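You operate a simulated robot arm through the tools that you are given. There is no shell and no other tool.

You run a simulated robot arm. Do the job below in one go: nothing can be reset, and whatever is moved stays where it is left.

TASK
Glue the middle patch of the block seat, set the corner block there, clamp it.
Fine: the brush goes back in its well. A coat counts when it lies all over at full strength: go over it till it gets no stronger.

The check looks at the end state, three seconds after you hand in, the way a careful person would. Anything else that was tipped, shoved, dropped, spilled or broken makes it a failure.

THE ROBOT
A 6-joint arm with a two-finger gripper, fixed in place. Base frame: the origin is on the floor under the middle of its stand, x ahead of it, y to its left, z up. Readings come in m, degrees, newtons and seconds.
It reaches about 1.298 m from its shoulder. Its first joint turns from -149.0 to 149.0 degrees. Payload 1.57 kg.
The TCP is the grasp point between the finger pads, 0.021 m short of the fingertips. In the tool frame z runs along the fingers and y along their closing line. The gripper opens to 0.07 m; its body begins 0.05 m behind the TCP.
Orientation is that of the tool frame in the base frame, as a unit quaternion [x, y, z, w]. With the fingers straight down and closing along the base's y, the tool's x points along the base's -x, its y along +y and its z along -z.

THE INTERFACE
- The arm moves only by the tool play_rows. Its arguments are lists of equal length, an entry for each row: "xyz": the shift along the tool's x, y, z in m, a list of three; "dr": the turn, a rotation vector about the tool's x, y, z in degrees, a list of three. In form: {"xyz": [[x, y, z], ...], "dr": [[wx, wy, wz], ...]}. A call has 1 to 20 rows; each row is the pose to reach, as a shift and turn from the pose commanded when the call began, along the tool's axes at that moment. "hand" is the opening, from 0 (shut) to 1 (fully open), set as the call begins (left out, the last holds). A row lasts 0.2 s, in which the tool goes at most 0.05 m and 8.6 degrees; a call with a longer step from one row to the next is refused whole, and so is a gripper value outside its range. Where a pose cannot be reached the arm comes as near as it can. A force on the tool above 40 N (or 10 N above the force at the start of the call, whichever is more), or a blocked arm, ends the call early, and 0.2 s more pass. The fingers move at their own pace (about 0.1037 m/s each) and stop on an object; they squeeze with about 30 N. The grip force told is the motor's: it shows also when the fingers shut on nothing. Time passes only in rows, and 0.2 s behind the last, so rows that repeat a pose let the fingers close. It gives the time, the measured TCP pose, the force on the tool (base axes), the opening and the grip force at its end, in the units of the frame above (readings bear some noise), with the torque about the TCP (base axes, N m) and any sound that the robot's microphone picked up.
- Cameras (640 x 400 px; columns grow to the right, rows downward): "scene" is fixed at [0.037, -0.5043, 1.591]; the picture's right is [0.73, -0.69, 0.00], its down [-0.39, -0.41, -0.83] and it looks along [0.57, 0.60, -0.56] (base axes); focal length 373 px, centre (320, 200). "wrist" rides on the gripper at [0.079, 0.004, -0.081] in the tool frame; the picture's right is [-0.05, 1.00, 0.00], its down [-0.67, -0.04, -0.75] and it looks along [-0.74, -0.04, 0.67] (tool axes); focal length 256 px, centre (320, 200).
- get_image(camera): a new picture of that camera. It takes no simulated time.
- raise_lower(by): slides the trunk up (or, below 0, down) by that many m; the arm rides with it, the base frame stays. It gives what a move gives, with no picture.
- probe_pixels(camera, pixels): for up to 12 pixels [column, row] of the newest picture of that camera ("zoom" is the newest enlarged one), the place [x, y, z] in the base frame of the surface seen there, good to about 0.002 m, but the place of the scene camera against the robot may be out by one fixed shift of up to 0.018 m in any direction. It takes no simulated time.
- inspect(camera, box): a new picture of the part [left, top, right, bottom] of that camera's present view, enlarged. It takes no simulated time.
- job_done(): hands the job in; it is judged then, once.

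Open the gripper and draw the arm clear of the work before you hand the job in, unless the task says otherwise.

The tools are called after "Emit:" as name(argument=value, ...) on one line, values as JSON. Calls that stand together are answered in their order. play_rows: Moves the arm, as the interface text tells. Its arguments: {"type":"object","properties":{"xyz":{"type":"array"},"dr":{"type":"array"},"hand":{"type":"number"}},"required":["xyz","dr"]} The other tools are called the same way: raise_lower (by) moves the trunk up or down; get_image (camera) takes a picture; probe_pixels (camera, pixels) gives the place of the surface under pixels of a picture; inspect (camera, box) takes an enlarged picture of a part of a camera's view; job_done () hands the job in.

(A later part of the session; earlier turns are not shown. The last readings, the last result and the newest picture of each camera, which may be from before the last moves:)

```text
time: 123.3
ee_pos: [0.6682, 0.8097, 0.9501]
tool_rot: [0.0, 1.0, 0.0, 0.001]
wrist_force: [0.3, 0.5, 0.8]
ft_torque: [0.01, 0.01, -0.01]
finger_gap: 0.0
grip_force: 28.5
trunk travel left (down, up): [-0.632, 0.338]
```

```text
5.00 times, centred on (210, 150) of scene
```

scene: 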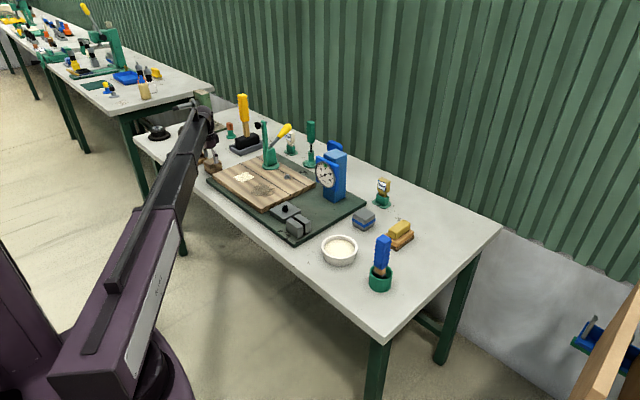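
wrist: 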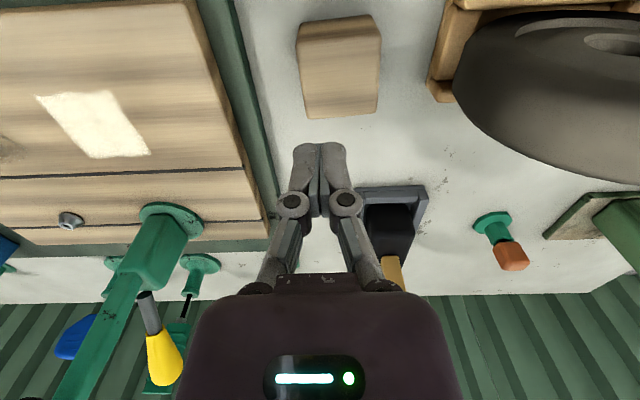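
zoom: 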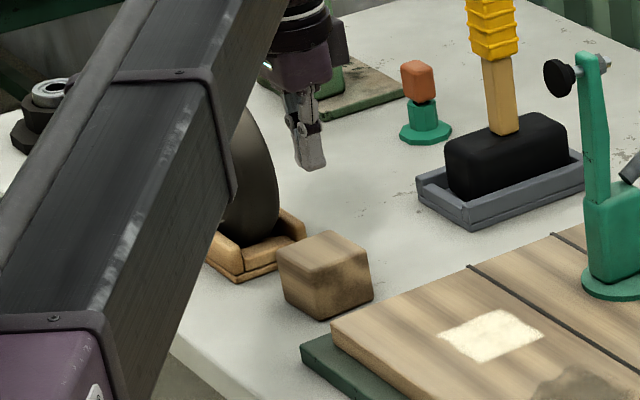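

The block slid down while I lifted: now at (0.668, 0.8235), turned about +4°, still upright at z 0.85. I open, re-centre over it with a matching 4° turn, and will grip deeper.

Emit:
play_rows(xyz=[[0, 0, 0], [0, 0.007, 0], [0, 0.0135, 0], [0, 0.0135, 0]], dr=[[0, 0, 0], [0, 0, -2], [0, 0, -4], [0, 0, -4]], hand=1)

Emit:
get_image(camera="wrist")

Emit:
inspect(camera="wrist", box=[250, 0, 390, 130])

```text
time: 124.3
ee_pos: [0.6681, 0.823, 0.9496]
tool_rot: [-0.035, 0.999, 0.0, 0.001]
wrist_force: [0.4, 0.8, -0.1]
ft_torque: [0.01, 0.01, 0.03]
finger_gap: 0.0702
grip_force: 0.0
trunk travel left (down, up): [-0.632, 0.338]
```

```text
taken
```

wrist: 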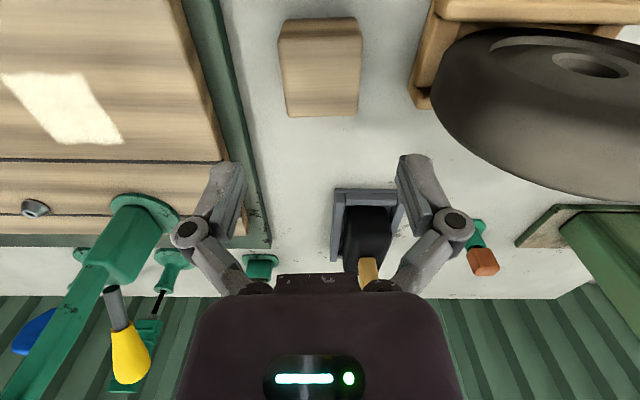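

```text
3.08 times, centred on (320, 65) of wrist
```

zoom: 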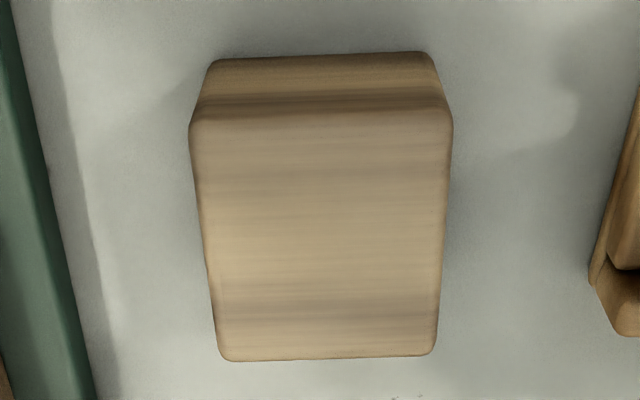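

The block is square and centred in the view again. I lower 0.125 m to z≈0.825 (fingertips ~3 mm above the bench).

Emit:
raise_lower(by=-0.12)

Emit:
raise_lower(by=-0.005)

Emit:
get_image(camera="wrist")

```text
time: 125.8
ee_pos: [0.6692, 0.8226, 0.8314]
tool_rot: [-0.035, 0.999, 0.0, 0.001]
wrist_force: [0.1, 0.1, -0.8]
ft_torque: [-0.05, -0.01, 0.01]
finger_gap: 0.0697
grip_force: 0.2
trunk travel left (down, up): [-0.512, 0.458]
```

```text
time: 126.3
ee_pos: [0.6688, 0.8227, 0.8257]
tool_rot: [-0.035, 0.999, 0.0, 0.001]
wrist_force: [0.3, -0.3, 0.3]
ft_torque: [-0.01, 0.01, 0.03]
finger_gap: 0.0703
grip_force: 0.1
trunk travel left (down, up): [-0.507, 0.463]
```

```text
taken
```

wrist: 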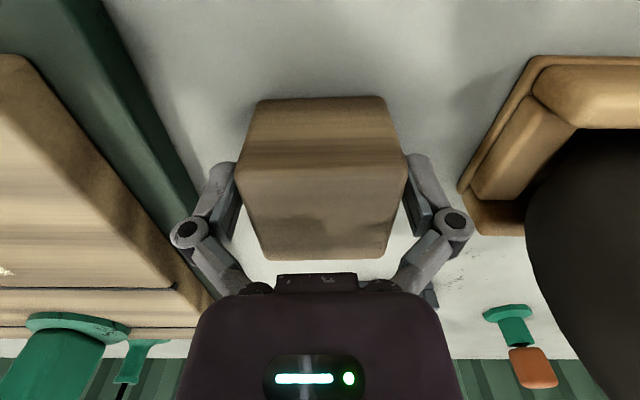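

The block sits between the pads. I close and let the grip settle.

Emit:
play_rows(xyz=[[0, 0, 0], [0, 0, 0], [0, 0, 0], [0, 0, 0], [0, 0, 0], [0, 0, 0]], dr=[[0, 0, 0], [0, 0, 0], [0, 0, 0], [0, 0, 0], [0, 0, 0], [0, 0, 0]], hand=0)

Emit:
get_image(camera="wrist")

```text
time: 127.7
ee_pos: [0.6694, 0.8227, 0.8278]
tool_rot: [-0.035, 0.999, 0.0, 0.001]
wrist_force: [-0.4, 0.1, 3.0]
ft_torque: [-0.1, 0.04, -0.01]
finger_gap: 0.0552
grip_force: 30.1
trunk travel left (down, up): [-0.507, 0.463]
```

```text
taken
```

wrist: 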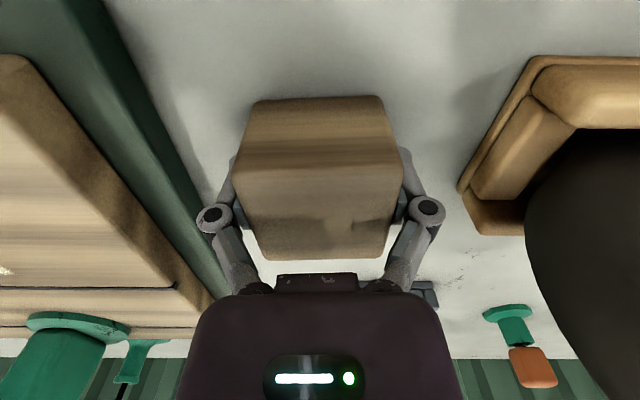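

Grip 0.0552 m. I raise just 5 mm to see if the weight is carried.

Emit:
raise_lower(by=0.005)

Emit:
get_image(camera="wrist")

```text
time: 128.2
ee_pos: [0.669, 0.8227, 0.8309]
tool_rot: [-0.036, 0.999, 0.0, 0.001]
wrist_force: [-0.7, 0.2, -1.6]
ft_torque: [-0.01, -0.02, -0.02]
finger_gap: 0.055
grip_force: 30.1
trunk travel left (down, up): [-0.512, 0.458]
```

```text
taken
```

wrist: 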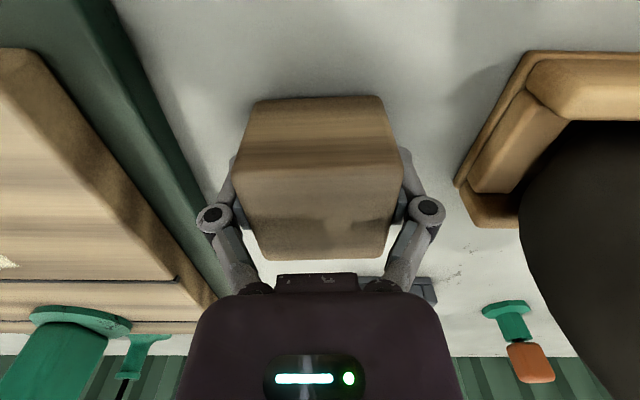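

The block now rises with the fingers (weight ≈1.6 N). I continue 15 mm.

Emit:
raise_lower(by=0.015)

```text
time: 128.9
ee_pos: [0.6694, 0.8239, 0.8454]
tool_rot: [-0.035, 0.999, 0.0, 0.001]
wrist_force: [-0.6, 0.2, -0.2]
ft_torque: [0.02, -0.01, 0.01]
finger_gap: 0.0552
grip_force: 30.0
trunk travel left (down, up): [-0.527, 0.443]
```

Emit:
get_image(camera="wrist")

Emit:
inspect(camera="scene", box=[160, 110, 260, 190])

```text
taken
```

wrist: 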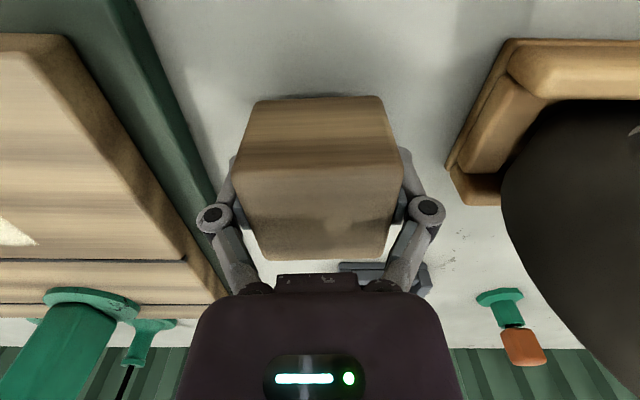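

```text
5.00 times, centred on (210, 150) of scene
```

zoom: 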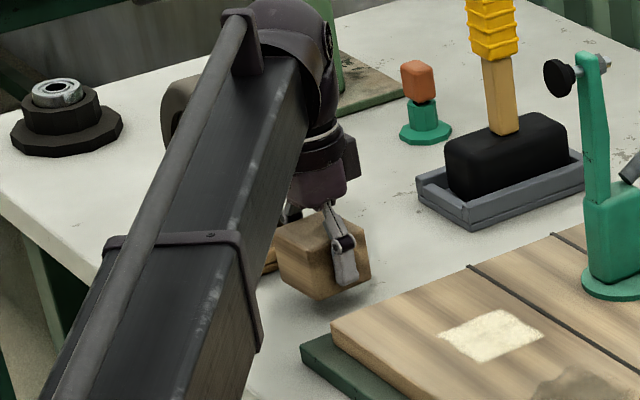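

Held and clear of the bench. I raise another 0.035 m and watch the gap.

Emit:
raise_lower(by=0.035)

```text
time: 129.7
ee_pos: [0.6691, 0.823, 0.8808]
tool_rot: [-0.036, 0.999, 0.0, 0.002]
wrist_force: [-1.2, 0.1, -1.1]
ft_torque: [-0.02, 0.01, 0.01]
finger_gap: 0.0553
grip_force: 30.2
trunk travel left (down, up): [-0.562, 0.408]
```

Good. 0.03 m more, so that the block's bottom (≈0.883) clears the board by 4 cm.

Emit:
raise_lower(by=0.03)

Emit:
get_image(camera="wrist")

```text
time: 130.4
ee_pos: [0.6683, 0.8234, 0.911]
tool_rot: [-0.035, 0.999, 0.001, 0.001]
wrist_force: [0.4, 0.2, -0.7]
ft_torque: [-0.04, -0.02, -0.03]
finger_gap: 0.0551
grip_force: 30.0
trunk travel left (down, up): [-0.592, 0.378]
```

```text
taken
```

wrist: 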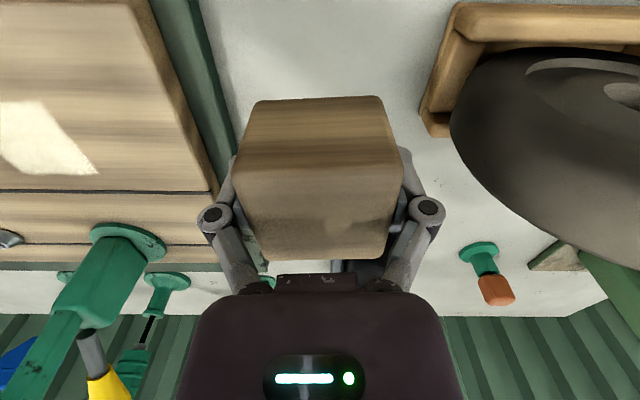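

The block is firm in the grip. I probe its top-face corners to know its offset from the TCP for placing.

Emit:
probe_pixels(camera="wrist", pixels=[[242, 180], [398, 175], [272, 250], [382, 248], [320, 210], [320, 180], [320, 250], [250, 120], [385, 115], [320, 105]])

```text
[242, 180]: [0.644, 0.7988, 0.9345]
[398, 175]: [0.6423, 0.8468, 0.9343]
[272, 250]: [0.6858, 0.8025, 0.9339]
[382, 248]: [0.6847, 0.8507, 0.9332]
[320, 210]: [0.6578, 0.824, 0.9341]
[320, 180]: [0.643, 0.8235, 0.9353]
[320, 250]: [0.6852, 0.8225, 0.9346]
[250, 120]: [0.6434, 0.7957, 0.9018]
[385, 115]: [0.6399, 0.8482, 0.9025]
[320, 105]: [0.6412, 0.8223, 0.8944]
```

The block is centred on the TCP, bottom 0.0265 m below it. I carry it over the patch centre (0.7005, 0.6205), turning back the 4°.

Emit:
play_rows(xyz=[[-0.003, -0.034, 0], [-0.006, -0.068, 0], [-0.009, -0.102, 0], [-0.012, -0.136, 0], [-0.015, -0.17, 0], [-0.018, -0.2047, 0], [-0.018, -0.2047, 0]], dr=[[0, 0, 0.7], [0, 0, 1.4], [0, 0, 2.1], [0, 0, 2.8], [0, 0, 3.5], [0, 0, 4], [0, 0, 4]])

Emit:
get_image(camera="wrist")

Emit:
inspect(camera="scene", box=[195, 80, 315, 200])

```text
time: 132.0
ee_pos: [0.7028, 0.6194, 0.9115]
tool_rot: [-0.001, 1.0, 0.001, 0.001]
wrist_force: [0.2, -1.1, -0.8]
ft_torque: [0.01, -0.02, 0.0]
finger_gap: 0.0552
grip_force: 30.3
trunk travel left (down, up): [-0.592, 0.378]
```

```text
taken
```

wrist: 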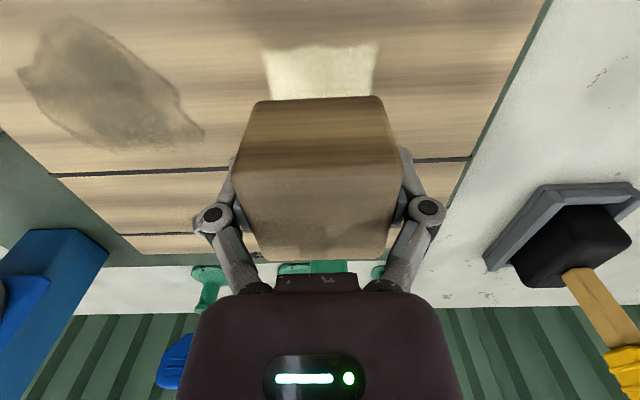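

```text
3.33 times, centred on (255, 140) of scene
```

zoom: 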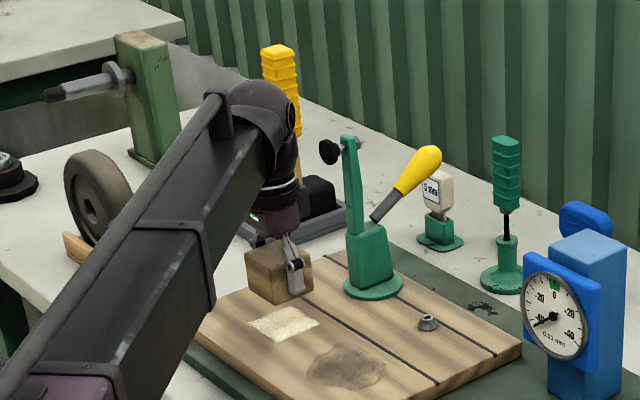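

The block hangs over the patch and the wrist is clear of the clamp pad. I lower 0.036 m, to about 8 mm above the board.

Emit:
raise_lower(by=-0.036)

Emit:
get_image(camera="wrist")

Emit:
inspect(camera="scene", box=[205, 110, 295, 200])

```text
time: 132.8
ee_pos: [0.7016, 0.6199, 0.8748]
tool_rot: [-0.001, 1.0, -0.001, 0.001]
wrist_force: [-0.3, 0.7, -1.0]
ft_torque: [-0.01, -0.01, 0.0]
finger_gap: 0.0551
grip_force: 29.9
trunk travel left (down, up): [-0.556, 0.414]
```

```text
taken
```

wrist: 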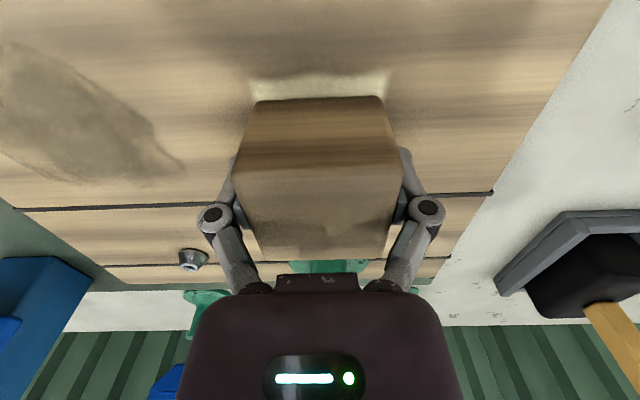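

```text
4.44 times, centred on (250, 155) of scene
```

zoom: 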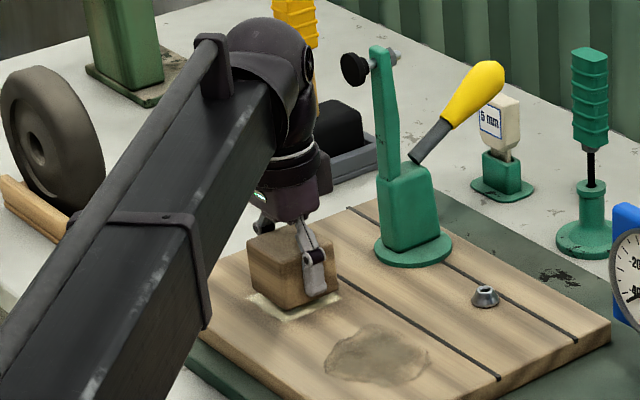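

The patch shows evenly around the block's front edge. I lower 6 mm more.

Emit:
raise_lower(by=-0.006)

```text
time: 133.4
ee_pos: [0.7021, 0.6195, 0.8688]
tool_rot: [-0.001, 1.0, -0.001, 0.001]
wrist_force: [0.9, -1.1, -1.0]
ft_torque: [-0.01, 0.0, -0.01]
finger_gap: 0.055
grip_force: 29.9
trunk travel left (down, up): [-0.55, 0.42]
```

Bottom at ≈0.842; 2 mm more to touch.

Emit:
raise_lower(by=-0.002)

```text
time: 133.9
ee_pos: [0.7019, 0.6187, 0.868]
tool_rot: [-0.001, 1.0, 0.0, 0.0]
wrist_force: [-0.9, 0.4, -1.8]
ft_torque: [0.01, 0.0, 0.01]
finger_gap: 0.0551
grip_force: 29.8
trunk travel left (down, up): [-0.548, 0.422]
```

Emit:
raise_lower(by=-0.0015)

```text
time: 134.4
ee_pos: [0.7024, 0.6189, 0.8659]
tool_rot: [-0.001, 1.0, 0.0, 0.0]
wrist_force: [4.3, 2.9, 10.5]
ft_torque: [-0.11, 0.06, 0.01]
finger_gap: 0.0552
grip_force: 30.5
trunk travel left (down, up): [-0.547, 0.423]
```

The block bears on the board (≈11 N). I open the gripper.

Emit:
play_rows(xyz=[[0, 0, 0], [0, 0, 0], [0, 0, 0], [0, 0, 0]], dr=[[0, 0, 0], [0, 0, 0], [0, 0, 0], [0, 0, 0]], hand=1)

Emit:
get_image(camera="wrist")

```text
time: 135.4
ee_pos: [0.702, 0.6189, 0.8646]
tool_rot: [-0.001, 1.0, -0.001, 0.0]
wrist_force: [0.1, 0.1, 0.5]
ft_torque: [0.0, 0.01, -0.02]
finger_gap: 0.0701
grip_force: 0.1
trunk travel left (down, up): [-0.547, 0.423]
```

```text
taken
```

wrist: 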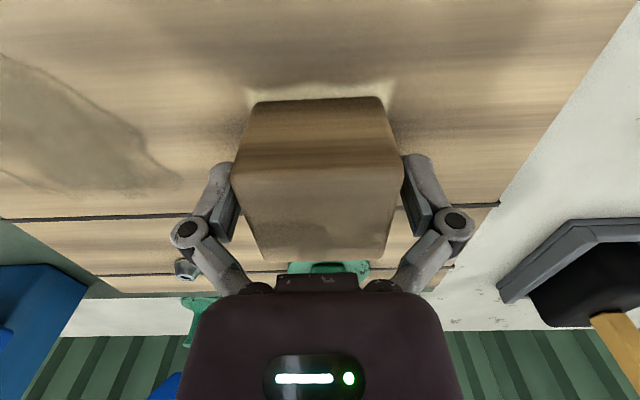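

The block rests on the patch, fingers clear. I raise straight up 0.10 m.

Emit:
raise_lower(by=0.1)

Emit:
get_image(camera="wrist")

Emit:
inspect(camera="scene", box=[205, 110, 295, 200])

```text
time: 136.7
ee_pos: [0.7017, 0.6192, 0.9659]
tool_rot: [-0.001, 1.0, -0.001, 0.002]
wrist_force: [0.1, 0.6, -0.1]
ft_torque: [-0.06, -0.01, 0.0]
finger_gap: 0.0702
grip_force: 0.1
trunk travel left (down, up): [-0.647, 0.323]
```

```text
taken
```

wrist: 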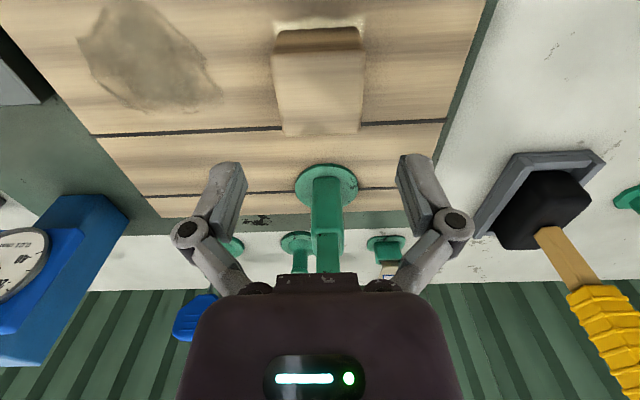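

```text
4.44 times, centred on (250, 155) of scene
```

zoom: 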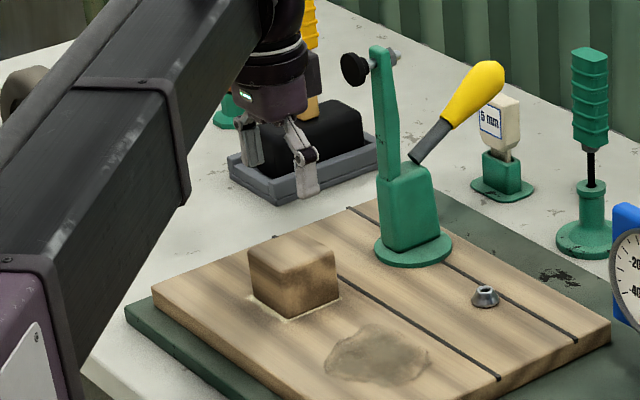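

The block stands on the glue with a thin cream margin around it. I zoom to check its alignment to the patch, and probe the block's top.

Emit:
inspect(camera="wrist", box=[250, 0, 390, 150])

Emit:
inspect(camera="scene", box=[232, 152, 280, 188])

Emit:
probe_pixels(camera="wrist", pixels=[[276, 62], [362, 60], [285, 130], [358, 128], [320, 95], [282, 95], [361, 95], [320, 30], [278, 25], [362, 24]])

```text
2.67 times, centred on (320, 75) of wrist
```

zoom: 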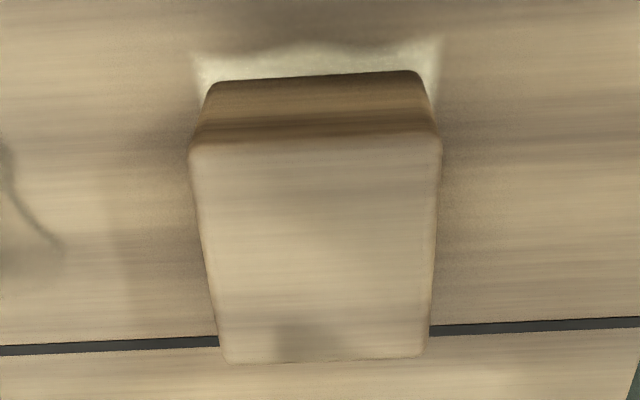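

```text
11.11 times, centred on (256, 170) of scene
```

zoom: 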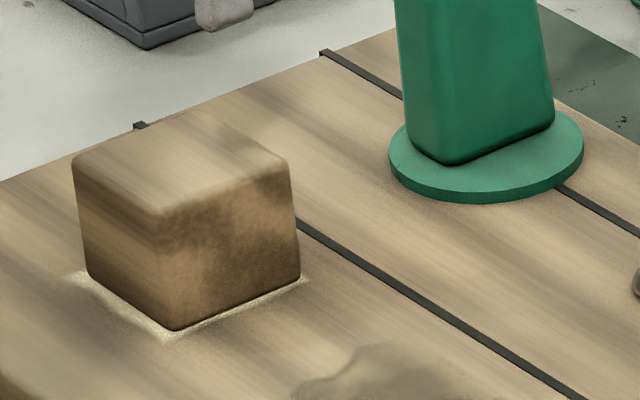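

```text
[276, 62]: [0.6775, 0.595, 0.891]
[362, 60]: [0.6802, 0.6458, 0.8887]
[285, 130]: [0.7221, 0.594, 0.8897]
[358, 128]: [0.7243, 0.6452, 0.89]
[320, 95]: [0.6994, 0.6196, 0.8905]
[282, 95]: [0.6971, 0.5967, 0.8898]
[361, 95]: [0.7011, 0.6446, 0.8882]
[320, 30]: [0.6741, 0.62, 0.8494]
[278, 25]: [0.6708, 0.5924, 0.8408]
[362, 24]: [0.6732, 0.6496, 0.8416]
```

The block sits centred on the patch (x 0.675–0.729, y 0.593–0.648, top 0.89). Now the clamp: I zoom tightly on its pivot, arm and handle to see how it works.

Emit:
inspect(camera="scene", box=[252, 112, 300, 172])

Emit:
inspect(camera="wrist", box=[270, 150, 390, 290])

```text
6.67 times, centred on (276, 142) of scene
```

zoom: 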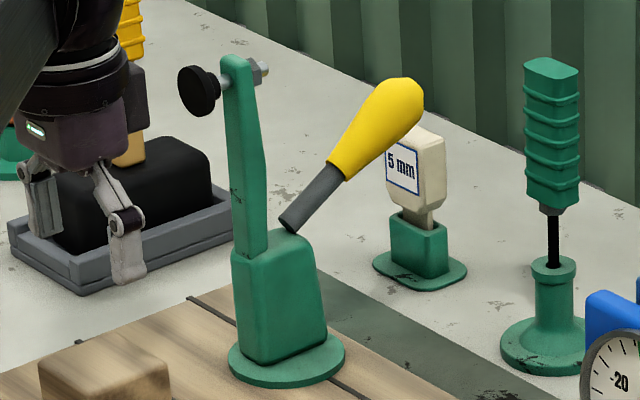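

```text
2.86 times, centred on (330, 220) of wrist
```

zoom: 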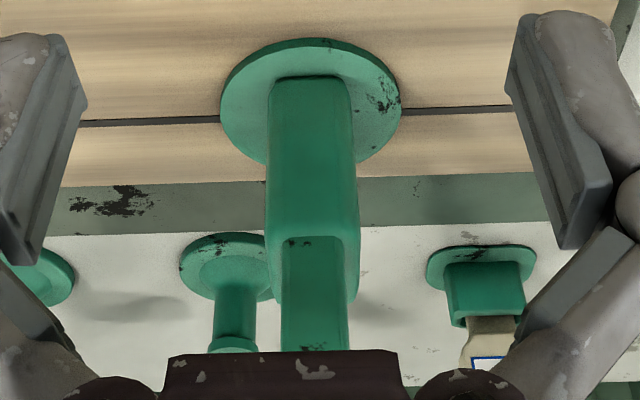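

I probe points along the handle (rod end (290,220), grip (375,125), tip (412,92)) and the arm for their lines.

Emit:
inspect(camera="scene", box=[252, 112, 300, 172])

Emit:
probe_pixels(camera="zoom", pixels=[[295, 222], [318, 192], [345, 165], [375, 125], [410, 95], [385, 95], [250, 100], [250, 160], [250, 230], [275, 245], [200, 90], [262, 70]])

```text
6.67 times, centred on (276, 142) of scene
```

zoom: 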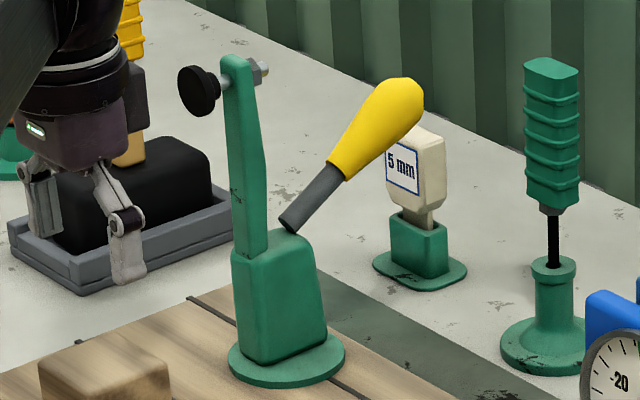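

```text
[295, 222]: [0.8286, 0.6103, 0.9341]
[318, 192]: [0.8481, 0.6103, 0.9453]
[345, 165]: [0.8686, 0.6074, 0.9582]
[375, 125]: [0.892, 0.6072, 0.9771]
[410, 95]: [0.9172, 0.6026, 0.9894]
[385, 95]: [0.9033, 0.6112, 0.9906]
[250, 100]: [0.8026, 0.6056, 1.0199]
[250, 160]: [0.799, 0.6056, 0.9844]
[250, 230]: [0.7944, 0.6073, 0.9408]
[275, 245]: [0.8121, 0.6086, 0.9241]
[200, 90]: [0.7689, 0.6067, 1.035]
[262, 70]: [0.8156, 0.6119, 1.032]
```

The handle leans back 32° above horizontal toward +x (tip ≈ (0.926, 0.62, 0.99) in robot frame), and the arm points up with its pad on the -x side; swinging the handle up and toward -x should bring the pad down on the block. I raise well above everything first.

Emit:
raise_lower(by=0.165)

Emit:
get_image(camera="wrist")

```text
time: 138.6
ee_pos: [0.7025, 0.6193, 1.1298]
tool_rot: [-0.001, 1.0, 0.001, 0.002]
wrist_force: [-0.4, 0.5, 0.1]
ft_torque: [0.03, -0.01, -0.04]
finger_gap: 0.07
grip_force: 0.1
trunk travel left (down, up): [-0.812, 0.158]
```

```text
taken
```

wrist: 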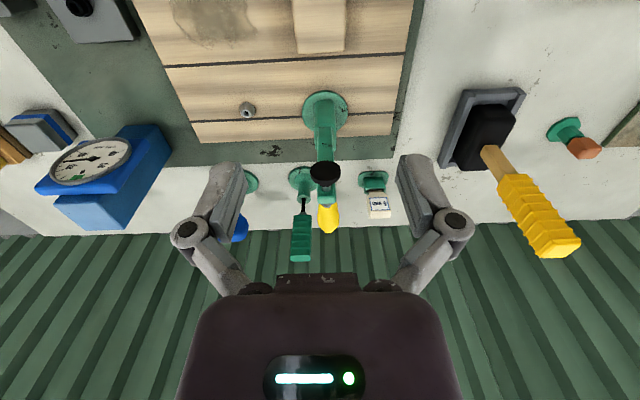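

I probe the handle and neighbours from this view: handle (329,217), pad (324,173), 5 mm key (378,207), green screwdriver (303,235).

Emit:
probe_pixels(camera="wrist", pixels=[[329, 215], [329, 225], [324, 173], [324, 193], [335, 195], [378, 207], [374, 180], [302, 222], [302, 255], [300, 180], [238, 230], [318, 165]])

Emit:
inspect(camera="wrist", box=[270, 80, 400, 270])

```text
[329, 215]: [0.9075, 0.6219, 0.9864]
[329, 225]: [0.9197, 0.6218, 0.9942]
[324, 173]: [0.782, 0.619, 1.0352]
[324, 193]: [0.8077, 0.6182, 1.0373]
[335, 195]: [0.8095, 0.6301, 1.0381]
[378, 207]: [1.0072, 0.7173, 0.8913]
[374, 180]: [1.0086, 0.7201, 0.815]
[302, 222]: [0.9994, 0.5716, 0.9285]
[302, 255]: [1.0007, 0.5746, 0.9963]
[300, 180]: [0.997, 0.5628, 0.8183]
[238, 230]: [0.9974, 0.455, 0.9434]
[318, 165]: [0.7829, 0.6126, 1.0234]
```

```text
2.11 times, centred on (335, 175) of wrist
```

zoom: 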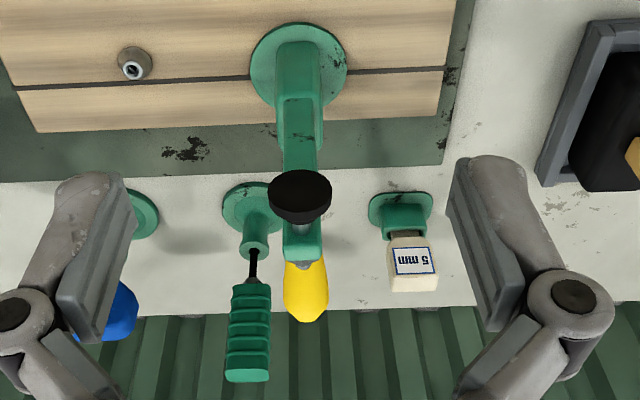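

The handle tip ends near x≈0.932, y≈0.622; the screwdriver at (1.00, 0.574) stays clear. At z 1.13 I fly over the clamp to (0.96, 0.62), closing the fingers.

Emit:
play_rows(xyz=[[-0.043, 0, 0], [-0.086, 0, 0], [-0.129, 0, 0], [-0.172, 0, 0], [-0.215, 0.001, 0], [-0.2575, 0.0015, 0], [-0.2575, 0.0015, 0]], dr=[[0, 0, 0], [0, 0, 0], [0, 0, 0], [0, 0, 0], [0, 0, 0], [0, 0, 0], [0, 0, 0]], hand=0)

Emit:
get_image(camera="wrist")

Emit:
inspect(camera="scene", box=[220, 60, 340, 190])

```text
time: 140.2
ee_pos: [0.96, 0.6179, 1.1313]
tool_rot: [-0.001, 1.0, 0.0, 0.002]
wrist_force: [-0.2, -0.9, -0.2]
ft_torque: [-0.02, -0.04, 0.0]
finger_gap: 0.0
grip_force: 28.6
trunk travel left (down, up): [-0.812, 0.158]
```

```text
taken
```

wrist: 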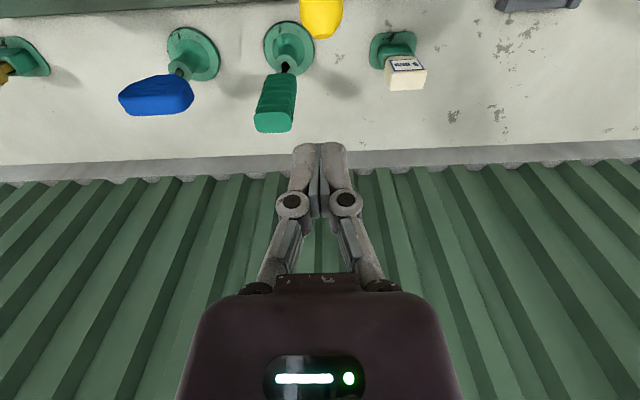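

```text
3.08 times, centred on (280, 125) of scene
```

zoom: 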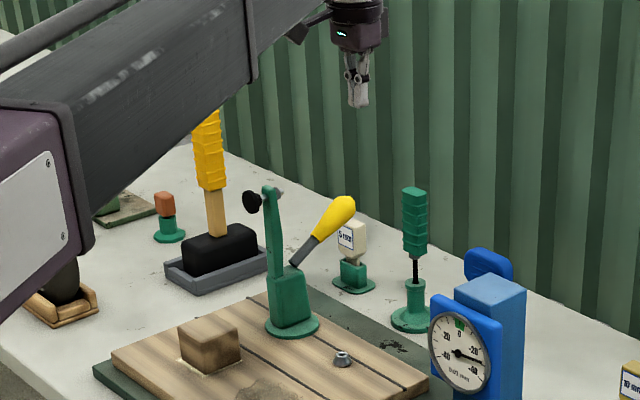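

The dial's needle seems to stand differently than at the start; I zoom on the gauge and on the whole work area.

Emit:
inspect(camera="scene", box=[305, 135, 355, 205])

Emit:
get_image(camera="scene")

```text
5.71 times, centred on (330, 170) of scene
```

zoom: 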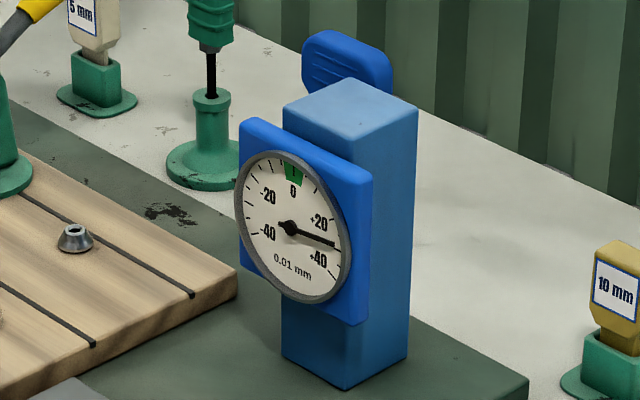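

```text
taken
```

scene: 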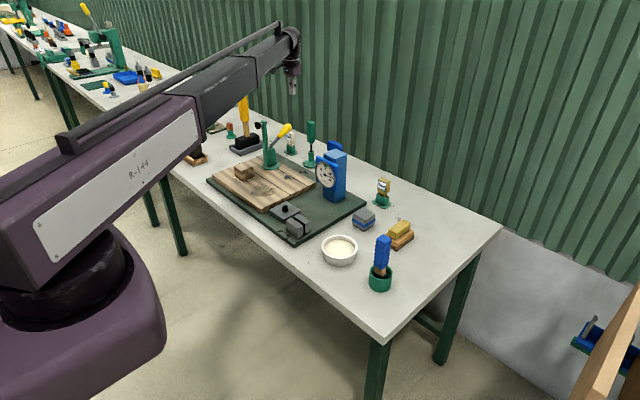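

The dial now reads near +30 where it read near -40 before the block was set; I will keep an eye on it. I now lower beside the handle tip, first 0.10 m.

Emit:
raise_lower(by=-0.1)

Emit:
get_image(camera="wrist")

Emit:
inspect(camera="scene", box=[240, 80, 340, 180])

Emit:
inspect(camera="scene", box=[305, 145, 345, 200])

```text
time: 141.5
ee_pos: [0.9603, 0.6171, 1.0314]
tool_rot: [-0.002, 1.0, -0.001, 0.001]
wrist_force: [-0.7, -0.9, -0.1]
ft_torque: [-0.03, 0.03, 0.05]
finger_gap: 0.0001
grip_force: 28.3
trunk travel left (down, up): [-0.712, 0.258]
```

```text
taken
```

wrist: 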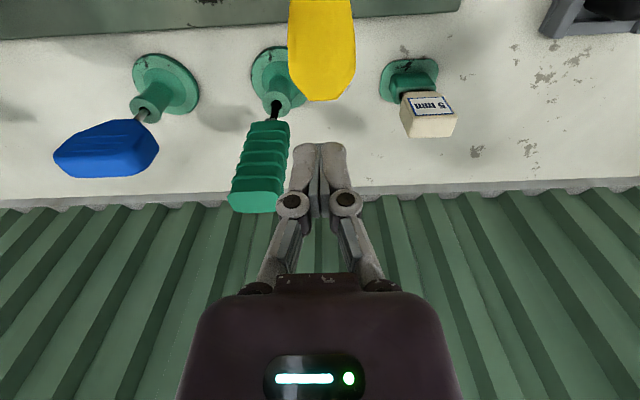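

```text
4.00 times, centred on (290, 130) of scene
```

zoom: 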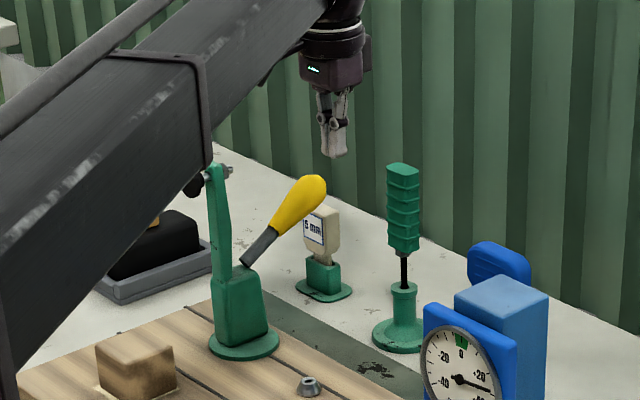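

```text
7.27 times, centred on (325, 172) of scene
```

zoom: 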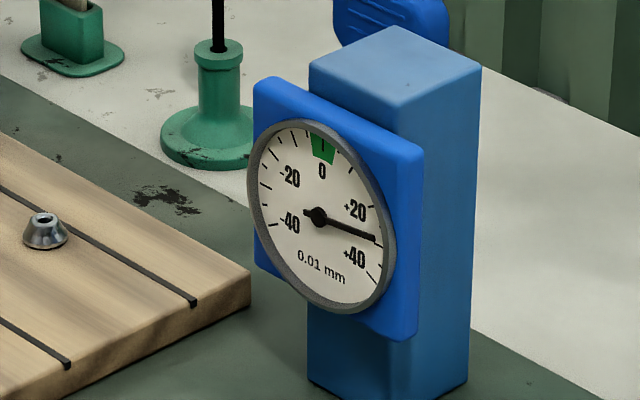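

The dial stays at about +30. The fingers are behind (+x of) the yellow tip; I lower 0.052 m so that the fingertips come level with the tip's underside.

Emit:
raise_lower(by=-0.052)

Emit:
get_image(camera="wrist")

Emit:
inspect(camera="scene", box=[240, 80, 340, 180])

```text
time: 142.5
ee_pos: [0.959, 0.6175, 0.9785]
tool_rot: [-0.001, 1.0, 0.0, 0.002]
wrist_force: [-0.3, 0.1, -0.2]
ft_torque: [0.0, 0.0, -0.01]
finger_gap: 0.0
grip_force: 28.5
trunk travel left (down, up): [-0.66, 0.31]
```

```text
taken
```

wrist: 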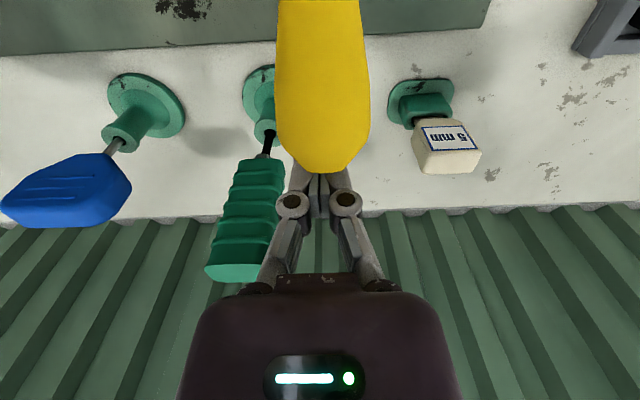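

```text
4.00 times, centred on (290, 130) of scene
```

zoom: 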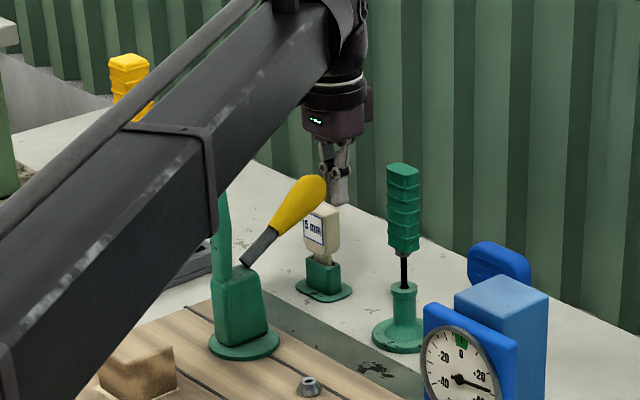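

The closed fingers are level behind the handle's tip. I line up on y≈0.6215 and make a small test push of 30 mm toward -x to see how handle and arm respond.

Emit:
play_rows(xyz=[[0, 0.004, 0], [0.008, 0.004, 0], [0.016, 0.004, 0], [0.023, 0.004, 0], [0.03, 0.004, 0]], dr=[[0, 0, 0], [0, 0, 0], [0, 0, 0], [0, 0, 0], [0, 0, 0]])

Emit:
get_image(camera="wrist")

Emit:
inspect(camera="scene", box=[240, 80, 340, 180])

```text
time: 143.6
ee_pos: [0.9411, 0.6216, 0.9778]
tool_rot: [0.0, 1.0, 0.001, 0.004]
wrist_force: [6.8, -1.9, 2.3]
ft_torque: [0.03, 0.2, 0.08]
finger_gap: 0.0003
grip_force: 28.6
trunk travel left (down, up): [-0.66, 0.31]
stopped in row 5: the force on the tool passed its limit at 46 N (the readings are from after the stop); the commanded pose is now the measured one
```

```text
taken
```

wrist: 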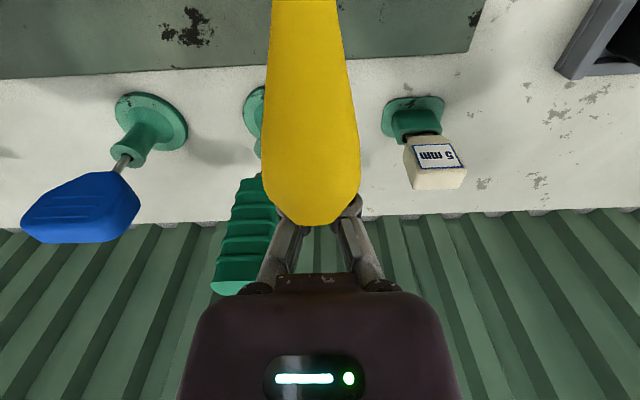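

```text
4.00 times, centred on (290, 130) of scene
```

zoom: 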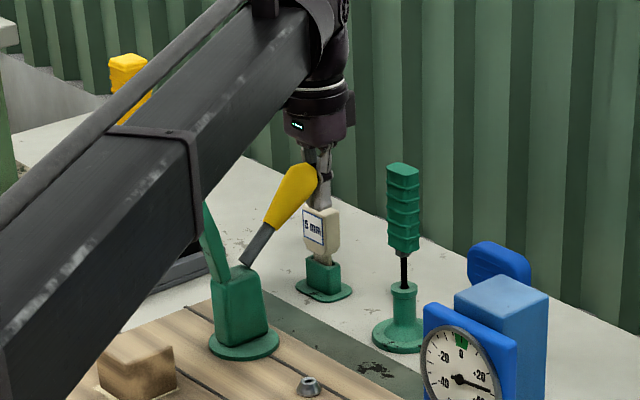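

The push works: the handle rose and the arm began to lean toward -x, but the force spiked to 46 N. I continue much more slowly, 3 mm per row.

Emit:
play_rows(xyz=[[0.003, 0, 0], [0.006, 0, 0], [0.009, 0, 0], [0.012, 0, 0], [0.015, 0, 0], [0.018, 0, 0], [0.021, 0, 0], [0.024, 0, 0]], dr=[[0, 0, 0], [0, 0, 0], [0, 0, 0], [0, 0, 0], [0, 0, 0], [0, 0, 0], [0, 0, 0], [0, 0, 0]])

Emit:
get_image(camera="wrist")

Emit:
inspect(camera="scene", box=[230, 80, 330, 180])

```text
time: 144.1
ee_pos: [0.9405, 0.6218, 0.977]
tool_rot: [0.001, 1.0, 0.002, 0.008]
wrist_force: [7.6, -2.7, 4.8]
ft_torque: [-0.09, 0.24, -0.05]
finger_gap: 0.0
grip_force: 28.9
trunk travel left (down, up): [-0.66, 0.31]
stopped in row 2: the force on the tool passed its limit at 44 N (the readings are from after the stop); the commanded pose is now the measured one
```

```text
taken
```

wrist: 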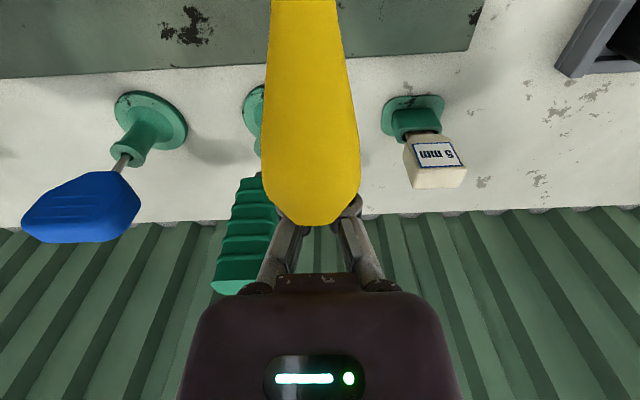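

```text
4.00 times, centred on (280, 130) of scene
```

zoom: 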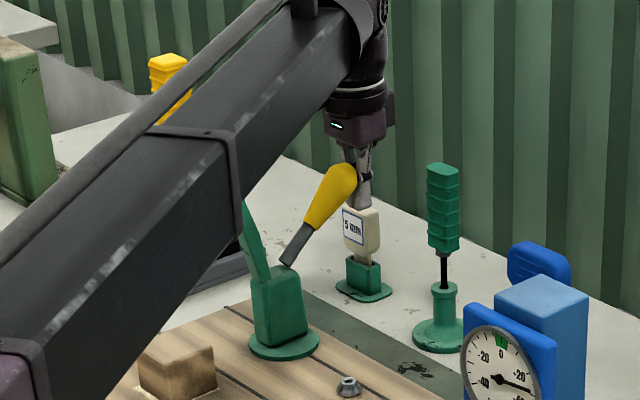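

Pushing the rounded tip sideways nearly self-locks by friction. I measure where handle and arm are now, to choose a better leverage point.

Emit:
probe_pixels(camera="zoom", pixels=[[292, 258], [300, 240], [315, 215], [330, 190], [345, 178], [255, 265], [250, 235], [246, 212], [335, 170], [262, 280]])

```text
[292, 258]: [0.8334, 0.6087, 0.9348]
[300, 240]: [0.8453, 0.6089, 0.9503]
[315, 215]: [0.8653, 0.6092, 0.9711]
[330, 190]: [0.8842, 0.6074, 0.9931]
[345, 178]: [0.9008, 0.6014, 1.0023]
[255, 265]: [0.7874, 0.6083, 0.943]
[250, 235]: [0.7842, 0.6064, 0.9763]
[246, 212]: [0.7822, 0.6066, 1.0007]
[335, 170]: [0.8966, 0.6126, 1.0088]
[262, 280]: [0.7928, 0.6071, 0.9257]
```

Handle and arm turned together by about 12–15° (they act as one lever). Better leverage is the arm's back face: I first back off 15 mm from the handle.

Emit:
play_rows(xyz=[[-0.008, 0, 0], [-0.016, 0, 0]], dr=[[0, 0, 0], [0, 0, 0]])

Emit:
raise_lower(by=0.125)

Emit:
inspect(camera="scene", box=[230, 80, 330, 180])

```text
time: 144.7
ee_pos: [0.9543, 0.6239, 0.9788]
tool_rot: [0.001, 1.0, 0.001, 0.007]
wrist_force: [0.5, -0.8, 0.1]
ft_torque: [0.01, -0.02, -0.02]
finger_gap: 0.0
grip_force: 28.5
trunk travel left (down, up): [-0.66, 0.31]
```

```text
time: 146.3
ee_pos: [0.9547, 0.6227, 1.1032]
tool_rot: [0.0, 1.0, 0.002, 0.007]
wrist_force: [0.1, -0.6, 0.7]
ft_torque: [-0.02, -0.01, 0.02]
finger_gap: 0.0
grip_force: 28.4
trunk travel left (down, up): [-0.785, 0.185]
```

```text
4.00 times, centred on (280, 130) of scene
```

zoom: 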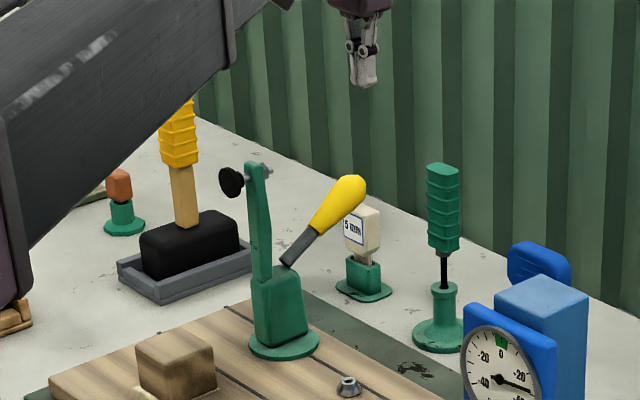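

Released, the clamp sprang back open, so it is an over-centre lever that must be carried through. I move the closed fingers over the gap between handle and arm, at x≈0.852.

Emit:
play_rows(xyz=[[0.035, -0.001, 0], [0.07, -0.003, 0], [0.1027, -0.004, 0], [0.1027, -0.004, 0]], dr=[[0, 0.3, 0], [0, 0.6, 0], [0, 0.8, 0], [0, 0.8, 0]])

Emit:
get_image(camera="wrist")

Emit:
inspect(camera="scene", box=[230, 80, 330, 180])

```text
time: 147.3
ee_pos: [0.8523, 0.6197, 1.1034]
tool_rot: [0.001, 1.0, 0.002, -0.001]
wrist_force: [0.0, 1.4, -0.2]
ft_torque: [-0.01, 0.03, -0.03]
finger_gap: 0.0
grip_force: 28.5
trunk travel left (down, up): [-0.785, 0.185]
```

```text
taken
```

wrist: 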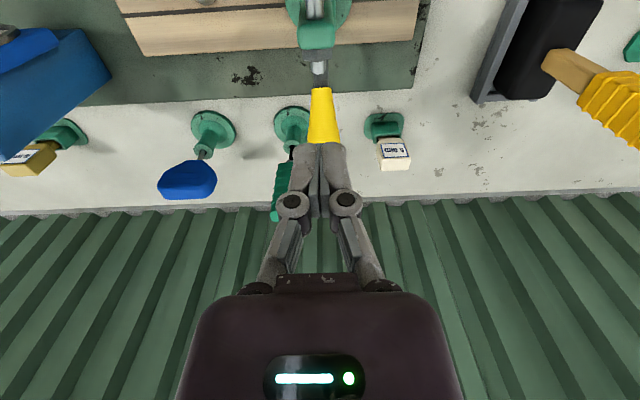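

```text
4.00 times, centred on (280, 130) of scene
```

zoom: 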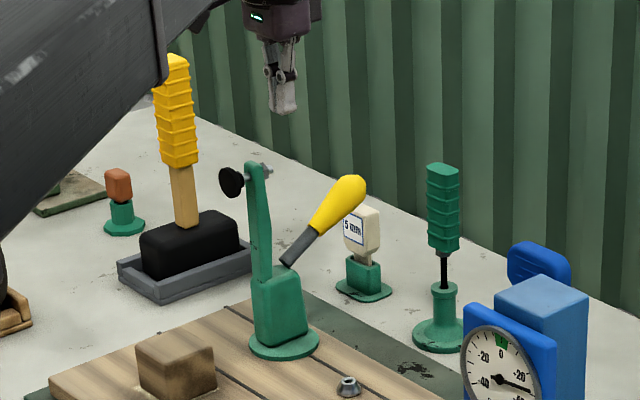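

I probe the bolt end and arm top from here to set the descent in the gap behind the arm.

Emit:
probe_pixels(camera="wrist", pixels=[[316, 80], [316, 65], [318, 40], [318, 48], [323, 95], [322, 120], [322, 138]])

Emit:
inspect(camera="wrist", box=[270, 0, 370, 170])

```text
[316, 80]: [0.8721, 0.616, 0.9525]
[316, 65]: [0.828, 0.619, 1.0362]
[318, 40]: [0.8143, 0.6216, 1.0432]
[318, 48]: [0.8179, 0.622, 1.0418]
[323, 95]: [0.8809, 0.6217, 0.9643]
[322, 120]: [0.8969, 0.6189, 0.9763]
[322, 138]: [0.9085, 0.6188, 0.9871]
```

```text
2.35 times, centred on (320, 85) of wrist
```

zoom: 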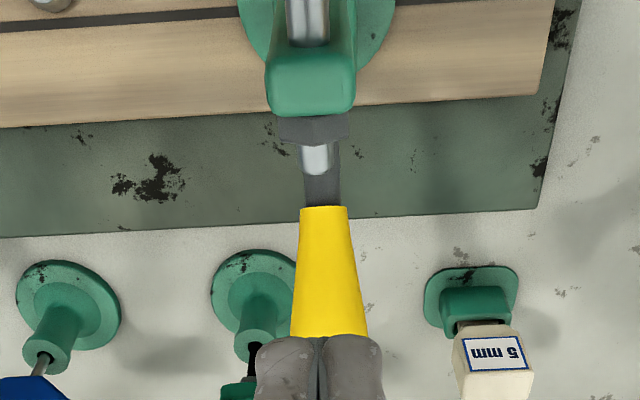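

The arm's bolt ends at x≈0.838, z≈1.036. I shift to x≈0.866 and then lower 0.085 m, bringing the fingertips to z≈0.997 between handle and arm.

Emit:
play_rows(xyz=[[-0.014, 0, 0], [-0.014, 0, 0]], dr=[[0, 0, 0], [0, 0, 0]])

Emit:
raise_lower(by=-0.085)

Emit:
get_image(camera="wrist")

Emit:
inspect(camera="scene", box=[230, 80, 330, 180])

```text
time: 147.9
ee_pos: [0.8669, 0.6206, 1.1047]
tool_rot: [0.0, 1.0, 0.001, -0.001]
wrist_force: [0.7, -0.1, 0.2]
ft_torque: [-0.02, 0.01, -0.01]
finger_gap: 0.0
grip_force: 28.5
trunk travel left (down, up): [-0.785, 0.185]
```

```text
time: 149.1
ee_pos: [0.8648, 0.6191, 1.0195]
tool_rot: [0.0, 1.0, 0.002, 0.0]
wrist_force: [0.3, 0.4, -0.4]
ft_torque: [-0.01, -0.02, 0.03]
finger_gap: 0.0
grip_force: 28.8
trunk travel left (down, up): [-0.7, 0.27]
```

```text
taken
```

wrist: 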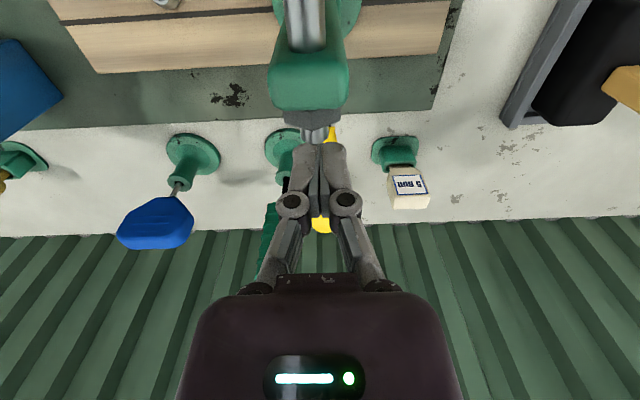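

```text
4.00 times, centred on (280, 130) of scene
```

zoom: 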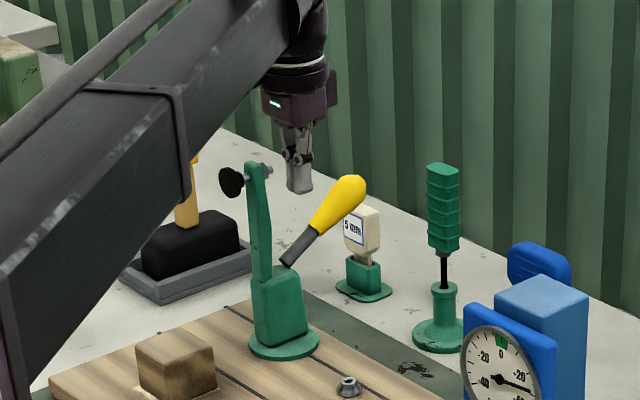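

The fingers hang in the gap behind the arm's bolt. I push toward -x at 5 mm per row.

Emit:
play_rows(xyz=[[0.005, 0, 0], [0.01, 0, 0], [0.015, 0, 0], [0.02, 0, 0], [0.025, 0, 0], [0.03, 0, 0], [0.035, 0, 0], [0.04, 0, 0], [0.045, 0, 0], [0.05, 0, 0]], dr=[[0, 0, 0], [0, 0, 0], [0, 0, 0], [0, 0, 0], [0, 0, 0], [0, 0, 0], [0, 0, 0], [0, 0, 0], [0, 0, 0], [0, 0, 0]])

Emit:
get_image(camera="wrist")

Emit:
inspect(camera="scene", box=[230, 80, 330, 180])

```text
time: 151.3
ee_pos: [0.8165, 0.6203, 1.018]
tool_rot: [0.001, 1.0, 0.002, 0.0]
wrist_force: [0.4, 0.5, -0.2]
ft_torque: [0.02, 0.02, 0.02]
finger_gap: 0.0062
grip_force: 28.5
trunk travel left (down, up): [-0.7, 0.27]
```

```text
taken
```

wrist: 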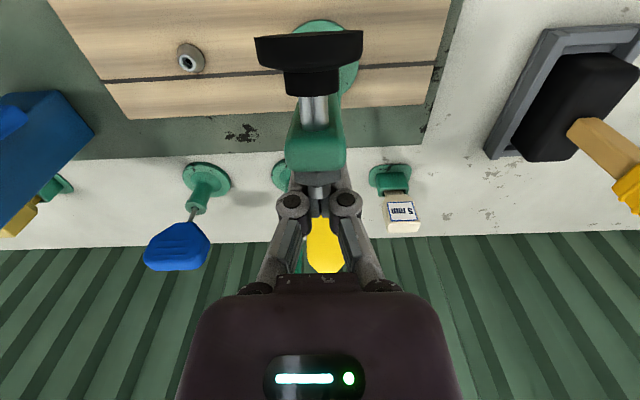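

```text
4.00 times, centred on (280, 130) of scene
```

zoom: 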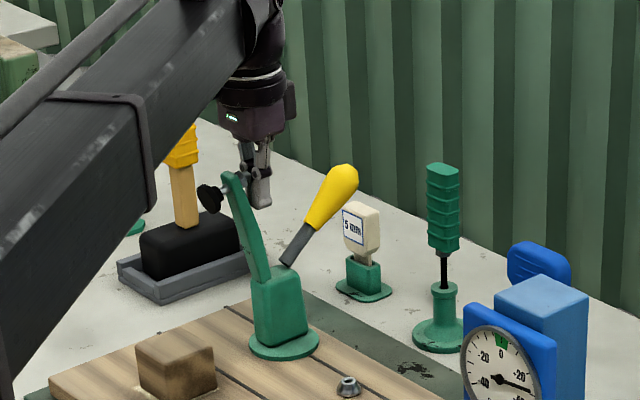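

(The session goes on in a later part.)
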